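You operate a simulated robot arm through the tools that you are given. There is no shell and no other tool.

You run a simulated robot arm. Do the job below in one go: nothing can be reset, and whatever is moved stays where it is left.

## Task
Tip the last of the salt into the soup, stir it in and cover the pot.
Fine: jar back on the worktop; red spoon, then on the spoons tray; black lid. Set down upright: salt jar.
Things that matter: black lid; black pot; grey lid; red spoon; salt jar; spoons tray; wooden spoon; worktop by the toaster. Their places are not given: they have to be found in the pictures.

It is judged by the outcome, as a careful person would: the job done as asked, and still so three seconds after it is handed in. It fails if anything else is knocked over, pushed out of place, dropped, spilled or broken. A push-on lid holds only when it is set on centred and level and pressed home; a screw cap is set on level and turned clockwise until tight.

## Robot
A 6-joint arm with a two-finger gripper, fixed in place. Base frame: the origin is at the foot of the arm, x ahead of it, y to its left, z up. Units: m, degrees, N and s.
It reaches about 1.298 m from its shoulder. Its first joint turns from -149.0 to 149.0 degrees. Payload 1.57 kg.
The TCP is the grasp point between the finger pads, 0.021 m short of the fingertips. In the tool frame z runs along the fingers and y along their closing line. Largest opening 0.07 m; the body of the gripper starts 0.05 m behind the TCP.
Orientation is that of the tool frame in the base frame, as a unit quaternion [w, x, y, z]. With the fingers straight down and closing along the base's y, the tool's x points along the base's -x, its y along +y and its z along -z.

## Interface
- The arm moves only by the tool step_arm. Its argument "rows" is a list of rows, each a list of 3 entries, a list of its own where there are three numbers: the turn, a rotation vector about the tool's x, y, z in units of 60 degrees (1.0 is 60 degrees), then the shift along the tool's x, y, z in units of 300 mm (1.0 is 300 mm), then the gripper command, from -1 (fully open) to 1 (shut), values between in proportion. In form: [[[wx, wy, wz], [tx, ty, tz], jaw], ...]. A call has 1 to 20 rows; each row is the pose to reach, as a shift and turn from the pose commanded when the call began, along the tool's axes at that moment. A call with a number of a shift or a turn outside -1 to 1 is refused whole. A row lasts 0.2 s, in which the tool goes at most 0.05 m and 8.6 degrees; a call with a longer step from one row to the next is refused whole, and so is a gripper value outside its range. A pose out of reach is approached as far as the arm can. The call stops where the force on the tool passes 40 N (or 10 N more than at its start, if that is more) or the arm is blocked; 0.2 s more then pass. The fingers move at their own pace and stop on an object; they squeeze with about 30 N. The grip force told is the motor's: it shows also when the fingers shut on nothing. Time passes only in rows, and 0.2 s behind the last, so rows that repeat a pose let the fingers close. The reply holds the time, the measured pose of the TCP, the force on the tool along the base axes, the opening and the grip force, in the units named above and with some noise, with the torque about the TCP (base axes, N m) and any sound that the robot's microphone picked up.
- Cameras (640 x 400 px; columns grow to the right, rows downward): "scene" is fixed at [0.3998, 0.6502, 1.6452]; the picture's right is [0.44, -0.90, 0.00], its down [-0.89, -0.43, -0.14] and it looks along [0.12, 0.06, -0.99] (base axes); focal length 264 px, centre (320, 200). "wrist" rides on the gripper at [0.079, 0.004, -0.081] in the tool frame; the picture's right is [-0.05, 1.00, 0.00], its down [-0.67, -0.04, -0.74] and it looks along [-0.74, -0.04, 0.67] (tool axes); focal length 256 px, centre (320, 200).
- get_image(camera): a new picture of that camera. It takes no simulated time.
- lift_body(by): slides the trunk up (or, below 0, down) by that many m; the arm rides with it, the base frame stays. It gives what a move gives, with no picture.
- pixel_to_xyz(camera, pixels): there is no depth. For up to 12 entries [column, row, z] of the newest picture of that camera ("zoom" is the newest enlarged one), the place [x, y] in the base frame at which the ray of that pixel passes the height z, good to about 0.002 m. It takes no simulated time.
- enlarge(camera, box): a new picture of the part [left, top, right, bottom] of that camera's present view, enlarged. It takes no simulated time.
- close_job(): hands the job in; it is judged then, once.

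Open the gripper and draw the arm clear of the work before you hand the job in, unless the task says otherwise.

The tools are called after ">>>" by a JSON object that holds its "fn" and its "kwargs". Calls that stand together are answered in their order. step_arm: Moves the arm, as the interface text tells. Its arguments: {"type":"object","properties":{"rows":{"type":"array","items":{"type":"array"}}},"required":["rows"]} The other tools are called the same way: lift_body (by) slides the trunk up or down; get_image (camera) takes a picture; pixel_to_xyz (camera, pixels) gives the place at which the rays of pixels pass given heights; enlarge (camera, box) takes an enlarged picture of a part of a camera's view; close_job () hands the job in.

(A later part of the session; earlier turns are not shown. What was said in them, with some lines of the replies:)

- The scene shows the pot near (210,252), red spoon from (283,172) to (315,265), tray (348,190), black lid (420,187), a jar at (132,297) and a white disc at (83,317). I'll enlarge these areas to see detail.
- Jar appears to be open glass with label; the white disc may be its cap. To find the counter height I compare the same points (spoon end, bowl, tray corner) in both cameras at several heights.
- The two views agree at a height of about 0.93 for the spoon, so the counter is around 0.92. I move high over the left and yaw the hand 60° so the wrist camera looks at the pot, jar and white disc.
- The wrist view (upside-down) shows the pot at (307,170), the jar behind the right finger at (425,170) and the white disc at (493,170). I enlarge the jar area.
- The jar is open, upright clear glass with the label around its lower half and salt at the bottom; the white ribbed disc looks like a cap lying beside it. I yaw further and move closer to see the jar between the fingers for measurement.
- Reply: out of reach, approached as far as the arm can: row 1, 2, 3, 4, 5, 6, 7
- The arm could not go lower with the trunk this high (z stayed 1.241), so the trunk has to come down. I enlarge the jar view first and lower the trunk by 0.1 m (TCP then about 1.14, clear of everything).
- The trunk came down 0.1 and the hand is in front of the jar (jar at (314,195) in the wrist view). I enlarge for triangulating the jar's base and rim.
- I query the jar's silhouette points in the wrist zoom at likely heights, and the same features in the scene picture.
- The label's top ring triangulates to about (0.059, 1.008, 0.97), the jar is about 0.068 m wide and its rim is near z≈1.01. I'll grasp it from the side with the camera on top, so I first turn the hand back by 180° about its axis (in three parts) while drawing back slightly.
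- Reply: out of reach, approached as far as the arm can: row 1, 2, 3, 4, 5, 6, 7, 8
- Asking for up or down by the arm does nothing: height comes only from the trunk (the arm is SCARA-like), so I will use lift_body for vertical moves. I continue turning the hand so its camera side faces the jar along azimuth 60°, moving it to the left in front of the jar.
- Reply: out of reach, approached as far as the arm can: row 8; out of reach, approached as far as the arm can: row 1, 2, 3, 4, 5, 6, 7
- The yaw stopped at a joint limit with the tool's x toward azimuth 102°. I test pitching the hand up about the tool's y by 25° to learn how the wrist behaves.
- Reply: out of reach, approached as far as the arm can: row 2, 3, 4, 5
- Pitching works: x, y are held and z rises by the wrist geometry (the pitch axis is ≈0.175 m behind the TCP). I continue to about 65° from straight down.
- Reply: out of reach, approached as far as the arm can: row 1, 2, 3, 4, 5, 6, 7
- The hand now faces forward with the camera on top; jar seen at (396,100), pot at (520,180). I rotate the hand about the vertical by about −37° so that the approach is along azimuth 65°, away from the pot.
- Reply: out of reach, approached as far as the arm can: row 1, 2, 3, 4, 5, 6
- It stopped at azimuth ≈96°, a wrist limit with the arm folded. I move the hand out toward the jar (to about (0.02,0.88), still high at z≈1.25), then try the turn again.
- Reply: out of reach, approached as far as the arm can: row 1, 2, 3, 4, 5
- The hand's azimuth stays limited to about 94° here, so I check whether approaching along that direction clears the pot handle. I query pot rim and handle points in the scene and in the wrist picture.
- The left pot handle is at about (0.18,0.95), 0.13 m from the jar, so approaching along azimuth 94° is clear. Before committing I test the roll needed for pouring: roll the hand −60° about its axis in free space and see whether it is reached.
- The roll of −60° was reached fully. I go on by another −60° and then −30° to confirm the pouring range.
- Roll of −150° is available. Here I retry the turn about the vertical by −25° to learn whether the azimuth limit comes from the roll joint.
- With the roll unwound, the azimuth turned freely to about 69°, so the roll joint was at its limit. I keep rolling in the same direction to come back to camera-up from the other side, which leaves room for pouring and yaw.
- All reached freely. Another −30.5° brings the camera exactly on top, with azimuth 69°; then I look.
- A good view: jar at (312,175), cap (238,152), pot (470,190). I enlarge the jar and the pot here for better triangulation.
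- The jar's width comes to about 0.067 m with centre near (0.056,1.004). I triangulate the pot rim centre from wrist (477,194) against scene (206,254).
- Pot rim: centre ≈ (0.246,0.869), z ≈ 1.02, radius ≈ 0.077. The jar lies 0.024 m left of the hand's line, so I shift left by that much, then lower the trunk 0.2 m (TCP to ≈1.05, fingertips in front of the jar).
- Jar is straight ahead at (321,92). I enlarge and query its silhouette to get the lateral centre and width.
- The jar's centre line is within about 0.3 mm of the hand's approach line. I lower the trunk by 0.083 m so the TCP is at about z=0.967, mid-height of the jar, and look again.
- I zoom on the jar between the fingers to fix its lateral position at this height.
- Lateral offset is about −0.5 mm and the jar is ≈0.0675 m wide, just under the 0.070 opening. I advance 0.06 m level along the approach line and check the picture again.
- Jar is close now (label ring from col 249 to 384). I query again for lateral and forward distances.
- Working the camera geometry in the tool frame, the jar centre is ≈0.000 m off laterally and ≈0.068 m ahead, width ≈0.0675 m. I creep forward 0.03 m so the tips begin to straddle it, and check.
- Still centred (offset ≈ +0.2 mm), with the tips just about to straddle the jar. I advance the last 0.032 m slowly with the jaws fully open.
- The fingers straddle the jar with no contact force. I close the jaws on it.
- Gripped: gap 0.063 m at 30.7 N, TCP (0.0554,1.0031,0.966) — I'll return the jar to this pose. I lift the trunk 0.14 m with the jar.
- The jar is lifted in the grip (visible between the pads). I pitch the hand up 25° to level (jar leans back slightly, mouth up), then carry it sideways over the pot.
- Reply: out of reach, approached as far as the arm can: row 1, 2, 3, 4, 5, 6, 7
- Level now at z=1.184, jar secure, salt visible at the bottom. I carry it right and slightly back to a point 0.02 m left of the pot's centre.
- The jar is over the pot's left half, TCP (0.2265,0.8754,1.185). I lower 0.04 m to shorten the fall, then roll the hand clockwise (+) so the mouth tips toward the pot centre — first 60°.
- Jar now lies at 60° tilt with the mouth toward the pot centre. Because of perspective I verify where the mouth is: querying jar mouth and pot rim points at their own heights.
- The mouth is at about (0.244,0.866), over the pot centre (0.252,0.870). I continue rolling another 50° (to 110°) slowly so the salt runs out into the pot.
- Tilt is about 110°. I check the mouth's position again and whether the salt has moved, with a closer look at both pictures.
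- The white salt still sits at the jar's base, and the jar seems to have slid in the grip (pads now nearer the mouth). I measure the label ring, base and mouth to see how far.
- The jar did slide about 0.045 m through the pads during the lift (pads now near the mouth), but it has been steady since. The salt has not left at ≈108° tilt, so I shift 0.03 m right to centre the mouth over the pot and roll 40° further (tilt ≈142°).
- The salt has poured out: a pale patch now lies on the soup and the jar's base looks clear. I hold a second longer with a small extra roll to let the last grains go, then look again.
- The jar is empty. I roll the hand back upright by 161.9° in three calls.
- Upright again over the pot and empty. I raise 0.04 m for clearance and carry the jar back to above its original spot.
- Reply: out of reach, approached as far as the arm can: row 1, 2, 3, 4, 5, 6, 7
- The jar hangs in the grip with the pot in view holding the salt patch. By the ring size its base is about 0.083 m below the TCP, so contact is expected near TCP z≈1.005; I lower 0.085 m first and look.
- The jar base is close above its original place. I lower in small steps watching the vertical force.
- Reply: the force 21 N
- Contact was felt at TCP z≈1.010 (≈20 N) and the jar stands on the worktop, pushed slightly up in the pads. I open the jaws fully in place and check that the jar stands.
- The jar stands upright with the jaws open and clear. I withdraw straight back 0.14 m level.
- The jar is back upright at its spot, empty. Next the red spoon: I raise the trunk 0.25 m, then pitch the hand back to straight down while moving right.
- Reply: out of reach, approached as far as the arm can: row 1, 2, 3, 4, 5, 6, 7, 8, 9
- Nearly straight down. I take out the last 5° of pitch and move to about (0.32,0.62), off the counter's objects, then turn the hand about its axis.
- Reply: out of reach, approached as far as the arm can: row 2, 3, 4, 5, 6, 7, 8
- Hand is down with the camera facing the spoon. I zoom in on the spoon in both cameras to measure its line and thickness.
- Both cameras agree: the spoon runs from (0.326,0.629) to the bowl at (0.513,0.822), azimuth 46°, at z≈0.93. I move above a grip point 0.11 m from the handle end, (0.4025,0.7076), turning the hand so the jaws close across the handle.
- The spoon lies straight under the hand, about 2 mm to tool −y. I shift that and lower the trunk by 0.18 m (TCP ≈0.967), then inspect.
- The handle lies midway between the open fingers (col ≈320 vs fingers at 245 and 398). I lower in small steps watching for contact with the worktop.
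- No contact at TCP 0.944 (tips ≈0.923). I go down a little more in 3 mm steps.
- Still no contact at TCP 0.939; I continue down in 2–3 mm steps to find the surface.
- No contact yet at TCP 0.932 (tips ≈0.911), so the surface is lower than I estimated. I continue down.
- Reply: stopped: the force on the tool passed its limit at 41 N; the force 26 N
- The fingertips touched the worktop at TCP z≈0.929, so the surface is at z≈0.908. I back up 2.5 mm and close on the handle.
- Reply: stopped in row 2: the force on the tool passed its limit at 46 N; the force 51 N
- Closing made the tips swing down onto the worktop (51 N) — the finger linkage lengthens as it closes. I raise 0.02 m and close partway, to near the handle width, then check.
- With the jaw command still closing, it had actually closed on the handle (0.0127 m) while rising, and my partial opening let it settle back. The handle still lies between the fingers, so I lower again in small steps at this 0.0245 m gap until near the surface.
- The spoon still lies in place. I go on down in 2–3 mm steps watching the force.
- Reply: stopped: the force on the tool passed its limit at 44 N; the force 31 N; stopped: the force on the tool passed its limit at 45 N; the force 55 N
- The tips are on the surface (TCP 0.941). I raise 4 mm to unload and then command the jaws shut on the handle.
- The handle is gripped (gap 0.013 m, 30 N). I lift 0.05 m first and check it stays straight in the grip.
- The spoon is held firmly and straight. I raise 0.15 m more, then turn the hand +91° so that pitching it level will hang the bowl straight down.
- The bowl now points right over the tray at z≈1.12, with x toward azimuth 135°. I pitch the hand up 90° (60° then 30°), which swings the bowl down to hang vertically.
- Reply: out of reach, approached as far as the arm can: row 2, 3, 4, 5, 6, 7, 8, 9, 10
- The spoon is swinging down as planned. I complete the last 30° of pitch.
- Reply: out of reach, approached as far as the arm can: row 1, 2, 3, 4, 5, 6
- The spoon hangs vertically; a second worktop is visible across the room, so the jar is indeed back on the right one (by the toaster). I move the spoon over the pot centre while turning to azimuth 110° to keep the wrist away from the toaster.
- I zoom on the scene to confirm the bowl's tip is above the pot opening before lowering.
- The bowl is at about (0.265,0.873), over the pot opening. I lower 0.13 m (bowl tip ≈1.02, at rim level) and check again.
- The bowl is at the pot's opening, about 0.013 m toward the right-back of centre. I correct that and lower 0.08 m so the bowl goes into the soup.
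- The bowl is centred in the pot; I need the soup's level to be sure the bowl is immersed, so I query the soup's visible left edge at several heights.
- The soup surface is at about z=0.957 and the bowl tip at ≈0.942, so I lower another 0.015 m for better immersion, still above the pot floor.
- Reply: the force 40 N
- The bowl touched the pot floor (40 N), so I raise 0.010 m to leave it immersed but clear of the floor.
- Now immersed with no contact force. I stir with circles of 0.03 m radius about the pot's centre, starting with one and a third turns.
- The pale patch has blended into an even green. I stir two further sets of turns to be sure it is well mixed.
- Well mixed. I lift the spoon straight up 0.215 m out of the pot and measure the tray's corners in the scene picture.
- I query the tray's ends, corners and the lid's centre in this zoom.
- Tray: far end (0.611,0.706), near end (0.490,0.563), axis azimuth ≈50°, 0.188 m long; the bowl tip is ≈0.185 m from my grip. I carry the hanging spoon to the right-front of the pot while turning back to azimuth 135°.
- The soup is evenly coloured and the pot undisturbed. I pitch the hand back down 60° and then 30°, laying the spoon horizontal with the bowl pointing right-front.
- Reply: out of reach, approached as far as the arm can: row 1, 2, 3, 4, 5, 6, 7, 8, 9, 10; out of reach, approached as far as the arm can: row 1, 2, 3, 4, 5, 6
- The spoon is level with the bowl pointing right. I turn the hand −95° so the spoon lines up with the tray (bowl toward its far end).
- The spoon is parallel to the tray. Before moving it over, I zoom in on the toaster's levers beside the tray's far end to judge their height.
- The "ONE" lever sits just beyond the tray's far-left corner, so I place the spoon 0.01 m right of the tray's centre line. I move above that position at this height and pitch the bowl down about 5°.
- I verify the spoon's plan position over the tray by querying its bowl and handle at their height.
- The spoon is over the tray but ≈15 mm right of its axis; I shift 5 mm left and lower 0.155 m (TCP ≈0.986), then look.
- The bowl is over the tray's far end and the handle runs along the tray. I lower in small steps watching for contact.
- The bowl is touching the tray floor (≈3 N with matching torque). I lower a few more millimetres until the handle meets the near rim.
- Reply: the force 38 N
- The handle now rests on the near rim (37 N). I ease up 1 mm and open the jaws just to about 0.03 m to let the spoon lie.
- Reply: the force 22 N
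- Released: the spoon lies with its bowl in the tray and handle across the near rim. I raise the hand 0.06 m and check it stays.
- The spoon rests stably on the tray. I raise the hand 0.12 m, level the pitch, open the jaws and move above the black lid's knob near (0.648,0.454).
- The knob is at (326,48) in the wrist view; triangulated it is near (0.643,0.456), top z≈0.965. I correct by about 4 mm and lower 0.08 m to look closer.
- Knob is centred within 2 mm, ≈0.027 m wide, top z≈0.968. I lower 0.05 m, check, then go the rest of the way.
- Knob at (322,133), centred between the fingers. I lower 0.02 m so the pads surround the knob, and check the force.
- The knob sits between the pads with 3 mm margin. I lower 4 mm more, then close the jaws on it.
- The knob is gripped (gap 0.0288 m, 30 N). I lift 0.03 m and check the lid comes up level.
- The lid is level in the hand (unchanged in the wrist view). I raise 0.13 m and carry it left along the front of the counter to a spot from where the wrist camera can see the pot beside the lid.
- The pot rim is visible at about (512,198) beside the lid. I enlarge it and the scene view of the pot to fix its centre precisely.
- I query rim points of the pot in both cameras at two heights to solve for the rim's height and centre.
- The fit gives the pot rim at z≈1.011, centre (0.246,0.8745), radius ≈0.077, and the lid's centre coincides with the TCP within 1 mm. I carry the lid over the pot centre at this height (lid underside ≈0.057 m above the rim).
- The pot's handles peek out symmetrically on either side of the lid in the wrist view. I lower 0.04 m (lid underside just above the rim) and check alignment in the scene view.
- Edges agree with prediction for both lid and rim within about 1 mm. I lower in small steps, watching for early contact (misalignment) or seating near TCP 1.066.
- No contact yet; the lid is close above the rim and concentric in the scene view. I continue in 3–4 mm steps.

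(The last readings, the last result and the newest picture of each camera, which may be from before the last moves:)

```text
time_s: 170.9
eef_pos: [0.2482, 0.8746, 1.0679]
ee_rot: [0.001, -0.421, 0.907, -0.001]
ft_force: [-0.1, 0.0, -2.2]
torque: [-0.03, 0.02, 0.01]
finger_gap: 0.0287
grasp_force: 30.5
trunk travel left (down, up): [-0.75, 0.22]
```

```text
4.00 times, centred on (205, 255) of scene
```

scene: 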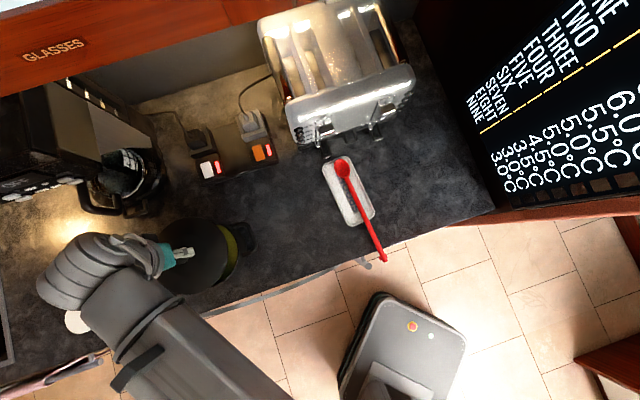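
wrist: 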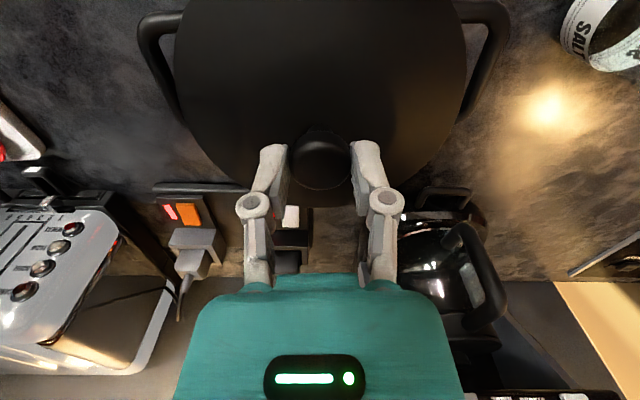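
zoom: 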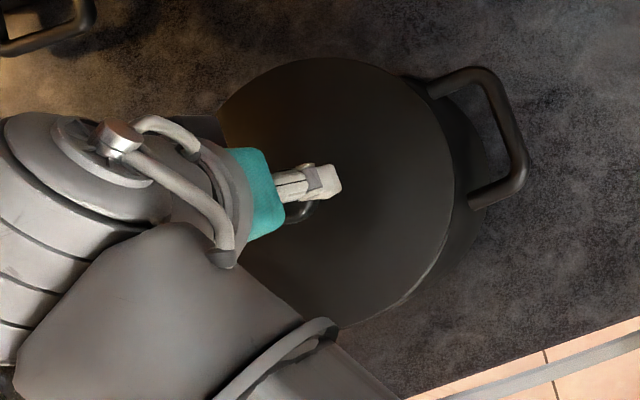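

Nearly flush, no contact yet. I continue down in 2–3 mm steps.

>>> {"fn": "lift_body", "kwargs": {"by": -0.003}}

>>> {"fn": "lift_body", "kwargs": {"by": -0.002}}

>>> {"fn": "lift_body", "kwargs": {"by": -0.002}}

```text
time_s: 171.4
eef_pos: [0.2471, 0.8731, 1.0654]
ee_rot: [0.001, -0.421, 0.907, -0.001]
ft_force: [1.1, 1.2, 7.3]
torque: [-0.15, 0.11, 0.11]
finger_gap: 0.0287
grasp_force: 30.0
trunk travel left (down, up): [-0.747, 0.223]
```

```text
time_s: 171.9
eef_pos: [0.2469, 0.8739, 1.0636]
ee_rot: [0.001, -0.42, 0.907, 0.001]
ft_force: [0.4, 5.8, 19.6]
torque: [0.23, -0.07, 0.13]
finger_gap: 0.0287
grasp_force: 29.7
trunk travel left (down, up): [-0.745, 0.225]
```

```text
time_s: 172.4
eef_pos: [0.2471, 0.8738, 1.062]
ee_rot: [0.001, -0.421, 0.907, 0.0]
ft_force: [-0.2, 3.5, 11.8]
torque: [0.15, 0.0, 0.14]
finger_gap: 0.0286
grasp_force: 29.6
trunk travel left (down, up): [-0.743, 0.227]
```

Contact came at TCP ≈1.066 as predicted for a seated lid, now pressing ≈12 N. I look before releasing.

>>> {"fn": "enlarge", "kwargs": {"camera": "scene", "box": [140, 205, 270, 305]}}

>>> {"fn": "get_image", "kwargs": {"camera": "wrist"}}

```text
4.00 times, centred on (205, 255) of scene
```

zoom: 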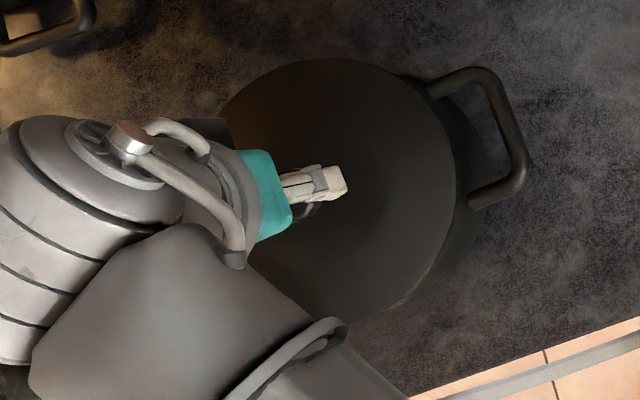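

```text
taken
```

wrist: 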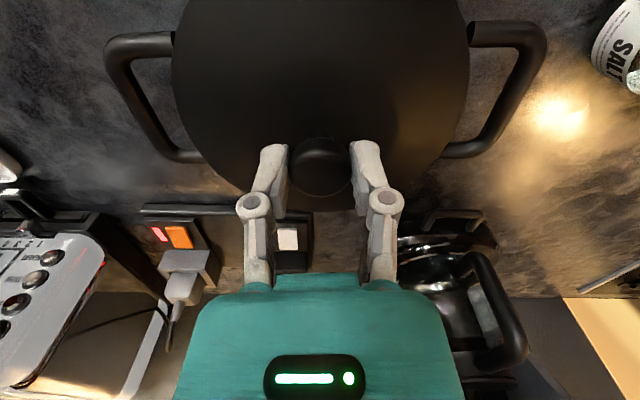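

The lid sits concentric on the pot with handles symmetric. I press a little more with the grip, then open the jaws.

>>> {"fn": "lift_body", "kwargs": {"by": -0.003}}

>>> {"fn": "step_arm", "kwargs": {"rows": [[[0, 0, 0], [0, 0, 0], 0.5], [[0, 0, 0], [0, 0, 0], 0], [[0, 0, 0], [0, 0, 0], -0.5], [[0, 0, 0], [0, 0, 0], -1], [[0, 0, 0], [0, 0, 0], -1]]}}

>>> {"fn": "get_image", "kwargs": {"camera": "wrist"}}

```text
time_s: 173.0
eef_pos: [0.247, 0.8739, 1.0593]
ee_rot: [0.0, -0.421, 0.907, -0.001]
ft_force: [-1.7, 1.1, 14.8]
torque: [0.12, -0.1, 0.12]
finger_gap: 0.0284
grasp_force: 29.8
trunk travel left (down, up): [-0.74, 0.23]
```

```text
time_s: 174.2
eef_pos: [0.2475, 0.8737, 1.058]
ee_rot: [0.0, -0.421, 0.907, 0.0]
ft_force: [1.1, 0.5, -0.6]
torque: [0.01, -0.02, 0.0]
finger_gap: 0.0699
grasp_force: 0.0
trunk travel left (down, up): [-0.74, 0.23]
```

```text
taken
```

wrist: 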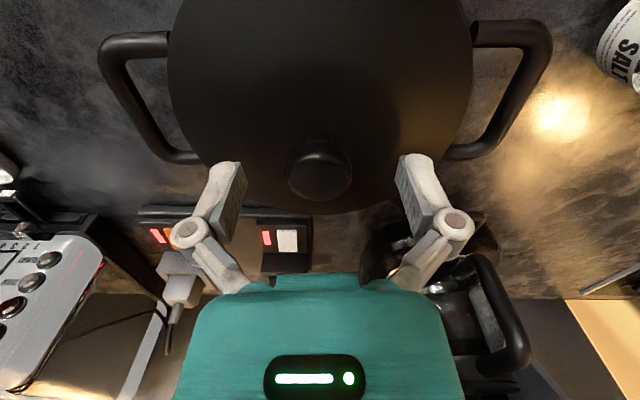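

Released. I raise 0.07 m, close the fingers and look at how the lid sits before pressing it home from above the knob.

>>> {"fn": "lift_body", "kwargs": {"by": 0.07}}

>>> {"fn": "step_arm", "kwargs": {"rows": [[[0, 0, 0], [0, 0, 0], 0], [[0, 0, 0], [0, 0, 0], 1], [[0, 0, 0], [0, 0, 0], 1], [[0, 0, 0], [0, 0, 0], 1], [[0, 0, 0], [0, 0, 0], 1], [[0, 0, 0], [0, 0, 0], 1]]}}

>>> {"fn": "get_image", "kwargs": {"camera": "wrist"}}

>>> {"fn": "enlarge", "kwargs": {"camera": "scene", "box": [140, 205, 270, 305]}}

```text
time_s: 175.2
eef_pos: [0.2486, 0.8762, 1.1278]
ee_rot: [0.001, -0.421, 0.907, 0.0]
ft_force: [-0.1, 0.2, 0.1]
torque: [0.0, 0.02, -0.01]
finger_gap: 0.07
grasp_force: 0.0
trunk travel left (down, up): [-0.81, 0.16]
```

```text
time_s: 176.6
eef_pos: [0.2479, 0.8755, 1.1291]
ee_rot: [0.001, -0.421, 0.907, -0.001]
ft_force: [0.4, 0.1, 0.4]
torque: [0.01, -0.02, 0.01]
finger_gap: 0.0002
grasp_force: 28.2
trunk travel left (down, up): [-0.81, 0.16]
```

```text
taken
```

wrist: 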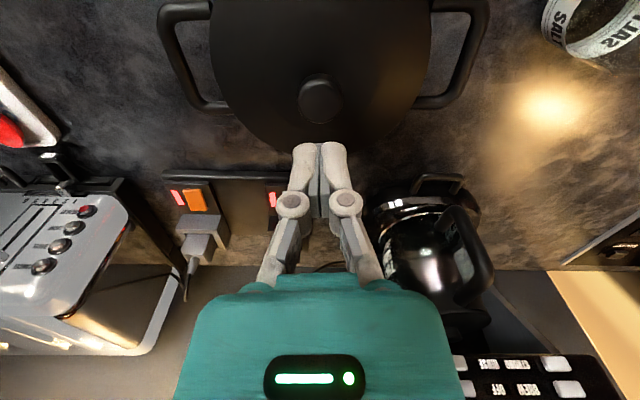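

```text
4.00 times, centred on (205, 255) of scene
```

zoom: 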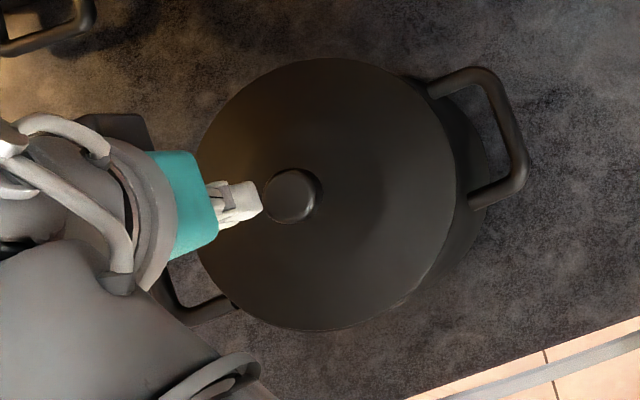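

The lid is centred on the pot and level. I press it home: lower with closed fingers on the knob's top until firm contact.

>>> {"fn": "lift_body", "kwargs": {"by": -0.032}}

>>> {"fn": "lift_body", "kwargs": {"by": -0.005}}

>>> {"fn": "lift_body", "kwargs": {"by": -0.004}}

>>> {"fn": "lift_body", "kwargs": {"by": -0.003}}

```text
time_s: 177.4
eef_pos: [0.2477, 0.8753, 1.0959]
ee_rot: [0.0, -0.421, 0.907, -0.001]
ft_force: [-0.1, -0.7, 0.2]
torque: [-0.01, 0.01, 0.03]
finger_gap: 0.0
grasp_force: 28.7
trunk travel left (down, up): [-0.778, 0.192]
```

```text
time_s: 177.9
eef_pos: [0.2469, 0.875, 1.091]
ee_rot: [0.0, -0.421, 0.907, -0.001]
ft_force: [0.7, -0.5, -0.4]
torque: [0.01, -0.04, 0.01]
finger_gap: 0.0
grasp_force: 28.9
trunk travel left (down, up): [-0.773, 0.197]
```

```text
time_s: 178.5
eef_pos: [0.2472, 0.8753, 1.0869]
ee_rot: [0.001, -0.42, 0.907, -0.001]
ft_force: [0.3, 1.3, -0.7]
torque: [-0.01, 0.01, -0.03]
finger_gap: 0.0001
grasp_force: 29.1
trunk travel left (down, up): [-0.769, 0.201]
```

```text
time_s: 179.0
eef_pos: [0.2479, 0.875, 1.0842]
ee_rot: [0.0, -0.421, 0.907, -0.001]
ft_force: [-0.2, -0.1, -0.5]
torque: [0.02, 0.0, 0.0]
finger_gap: 0.0002
grasp_force: 28.7
trunk travel left (down, up): [-0.766, 0.204]
```

No contact yet at TCP 1.084; I continue down in small steps until the fingers press on the knob.

>>> {"fn": "lift_body", "kwargs": {"by": -0.003}}

>>> {"fn": "lift_body", "kwargs": {"by": -0.003}}

>>> {"fn": "lift_body", "kwargs": {"by": -0.003}}

```text
time_s: 179.5
eef_pos: [0.2477, 0.8738, 1.0808]
ee_rot: [0.001, -0.42, 0.907, -0.001]
ft_force: [-0.1, -0.3, -0.2]
torque: [0.0, -0.02, 0.0]
finger_gap: 0.0
grasp_force: 28.7
trunk travel left (down, up): [-0.763, 0.207]
```

```text
time_s: 180.0
eef_pos: [0.2473, 0.8747, 1.0791]
ee_rot: [0.0, -0.421, 0.907, -0.001]
ft_force: [-0.6, 0.1, 0.4]
torque: [0.04, -0.04, -0.01]
finger_gap: 0.0
grasp_force: 28.5
trunk travel left (down, up): [-0.76, 0.21]
```

```text
time_s: 180.6
eef_pos: [0.2465, 0.8746, 1.077]
ee_rot: [0.001, -0.42, 0.907, 0.001]
ft_force: [2.3, 9.3, 26.8]
torque: [0.21, -0.05, 0.0]
finger_gap: 0.0063
grasp_force: 28.6
trunk travel left (down, up): [-0.757, 0.213]
```

Pressed with about 27 N on the knob. I raise the hand clear 0.12 m and inspect the lid.

>>> {"fn": "lift_body", "kwargs": {"by": 0.12}}

>>> {"fn": "get_image", "kwargs": {"camera": "wrist"}}

>>> {"fn": "enlarge", "kwargs": {"camera": "scene", "box": [140, 205, 270, 305]}}

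```text
time_s: 182.1
eef_pos: [0.2478, 0.8758, 1.1946]
ee_rot: [0.001, -0.421, 0.907, -0.001]
ft_force: [0.0, 0.4, -1.0]
torque: [0.02, 0.01, 0.02]
finger_gap: 0.0
grasp_force: 28.3
trunk travel left (down, up): [-0.877, 0.093]
```

```text
taken
```

wrist: 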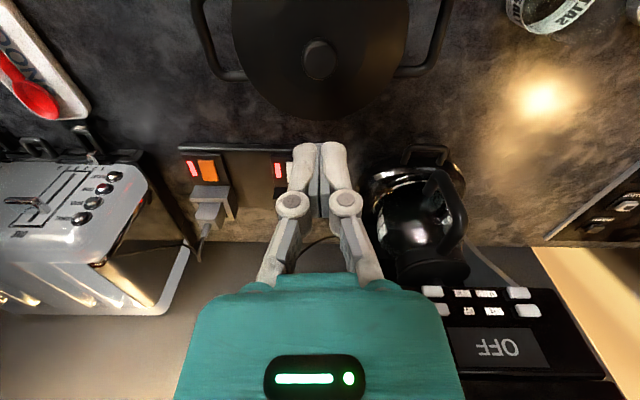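

```text
4.00 times, centred on (205, 255) of scene
```

zoom: 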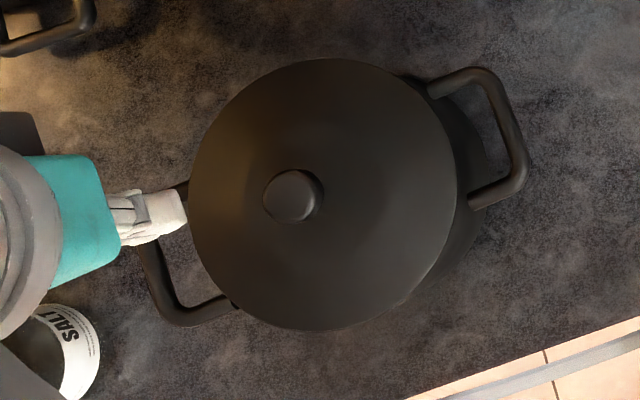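

The lid is seated concentrically with its knob central. I draw the arm back to about its starting place with the jaws open and take final pictures.

>>> {"fn": "step_arm", "kwargs": {"rows": [[[0, 0, 0], [0.07, -0.083, 0], -1], [[0, 0, 0], [0.141, -0.167, 0], -1], [[0, 0, 0], [0.211, -0.25, 0], -1], [[0, 0, 0], [0.281, -0.334, 0], -1], [[0, 0, 0], [0.352, -0.417, 0], -1], [[0, 0, 0], [0.422, -0.501, 0], -1], [[0, 0, 0], [0.492, -0.584, 0], -1], [[0, 0, 0], [0.563, -0.668, 0], -1], [[0, 0, 0], [0.633, -0.751, 0], -1], [[0, 0, 0], [0.633, -0.751, 0], -1]]}}

>>> {"fn": "get_image", "kwargs": {"camera": "scene"}}

>>> {"fn": "get_image", "kwargs": {"camera": "wrist"}}

>>> {"fn": "enlarge", "kwargs": {"camera": "scene", "box": [40, 200, 280, 350]}}

>>> {"fn": "enlarge", "kwargs": {"camera": "scene", "box": [240, 120, 480, 290]}}

```text
time_s: 184.3
eef_pos: [0.298, 0.586, 1.1959]
ee_rot: [0.0, -0.421, 0.907, -0.001]
ft_force: [-0.6, 0.2, -0.1]
torque: [0.02, -0.03, 0.0]
finger_gap: 0.0702
grasp_force: 0.0
trunk travel left (down, up): [-0.877, 0.093]
```

```text
taken
```

scene: 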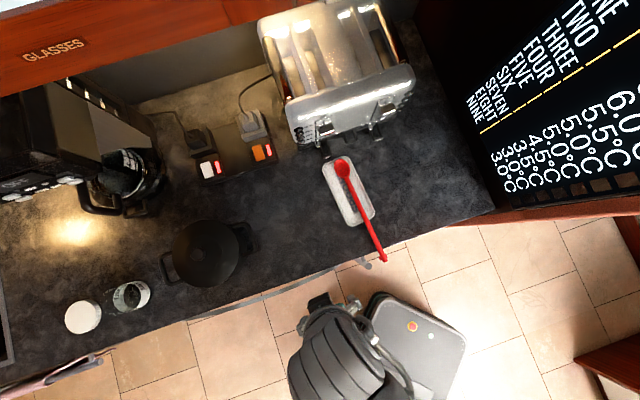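

```text
taken
```

wrist: 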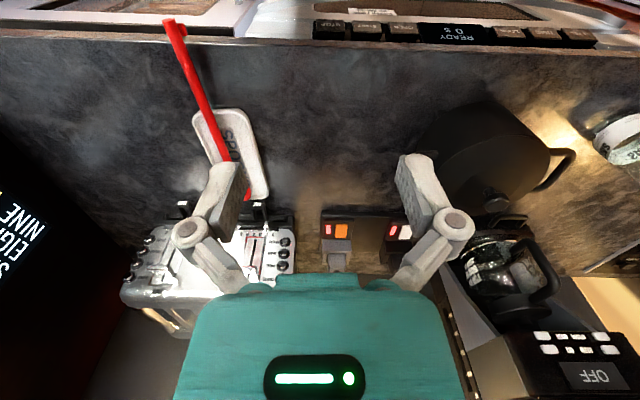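

```text
2.67 times, centred on (160, 275) of scene
```

zoom: 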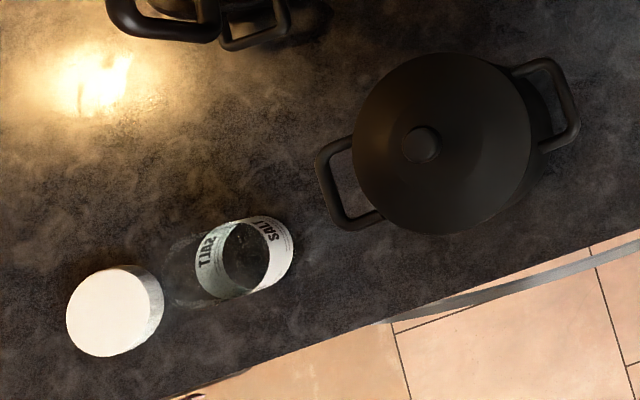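

```text
2.35 times, centred on (360, 205) of scene
```

zoom: 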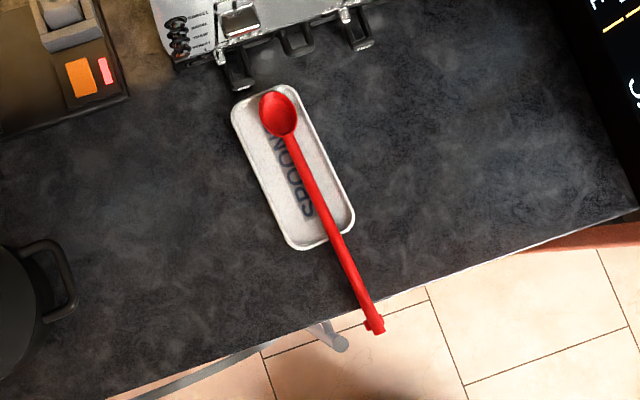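

Everything is in place: the black lid sits centred on the pot (scene ≈(206,252)). The empty salt jar stands upright at its old spot (≈(130,297)), and the red spoon lies on the spoons tray (≈(348,190)). The arm is clear with its jaws open, so I hand the job in.

>>> {"fn": "close_job", "kwargs": {}}

```text
The job is handed in.
```

The soup is salted, stirred and covered, and the job is handed in; I don't have the judging result.

- **Salt:** All of it went into the soup, and the jar looked empty afterwards. The jar slid about 4 cm in the grip while I lifted it, but it held and nothing spilled. It now stands upright at its old spot on the worktop.
- **Stirring:** I stirred with the red spoon for several turns until the soup was an even colour. The spoon touched the pot floor once on the way in, and I raised it before stirring.
- **Spoon:** It rests on the spoons tray with the bowl inside, toward the toaster. It is longer than the tray, so the handle sticks out past the front edge of the counter by a few centimetres.
- **Lid:** The black lid is centred and level on the pot, and I pressed it down on the knob with about 27 N.

While gripping the spoon the first time, I lifted it slightly and let it settle back onto the counter from under 2 cm. Nothing else moved. The arm is clear with the jaws open.
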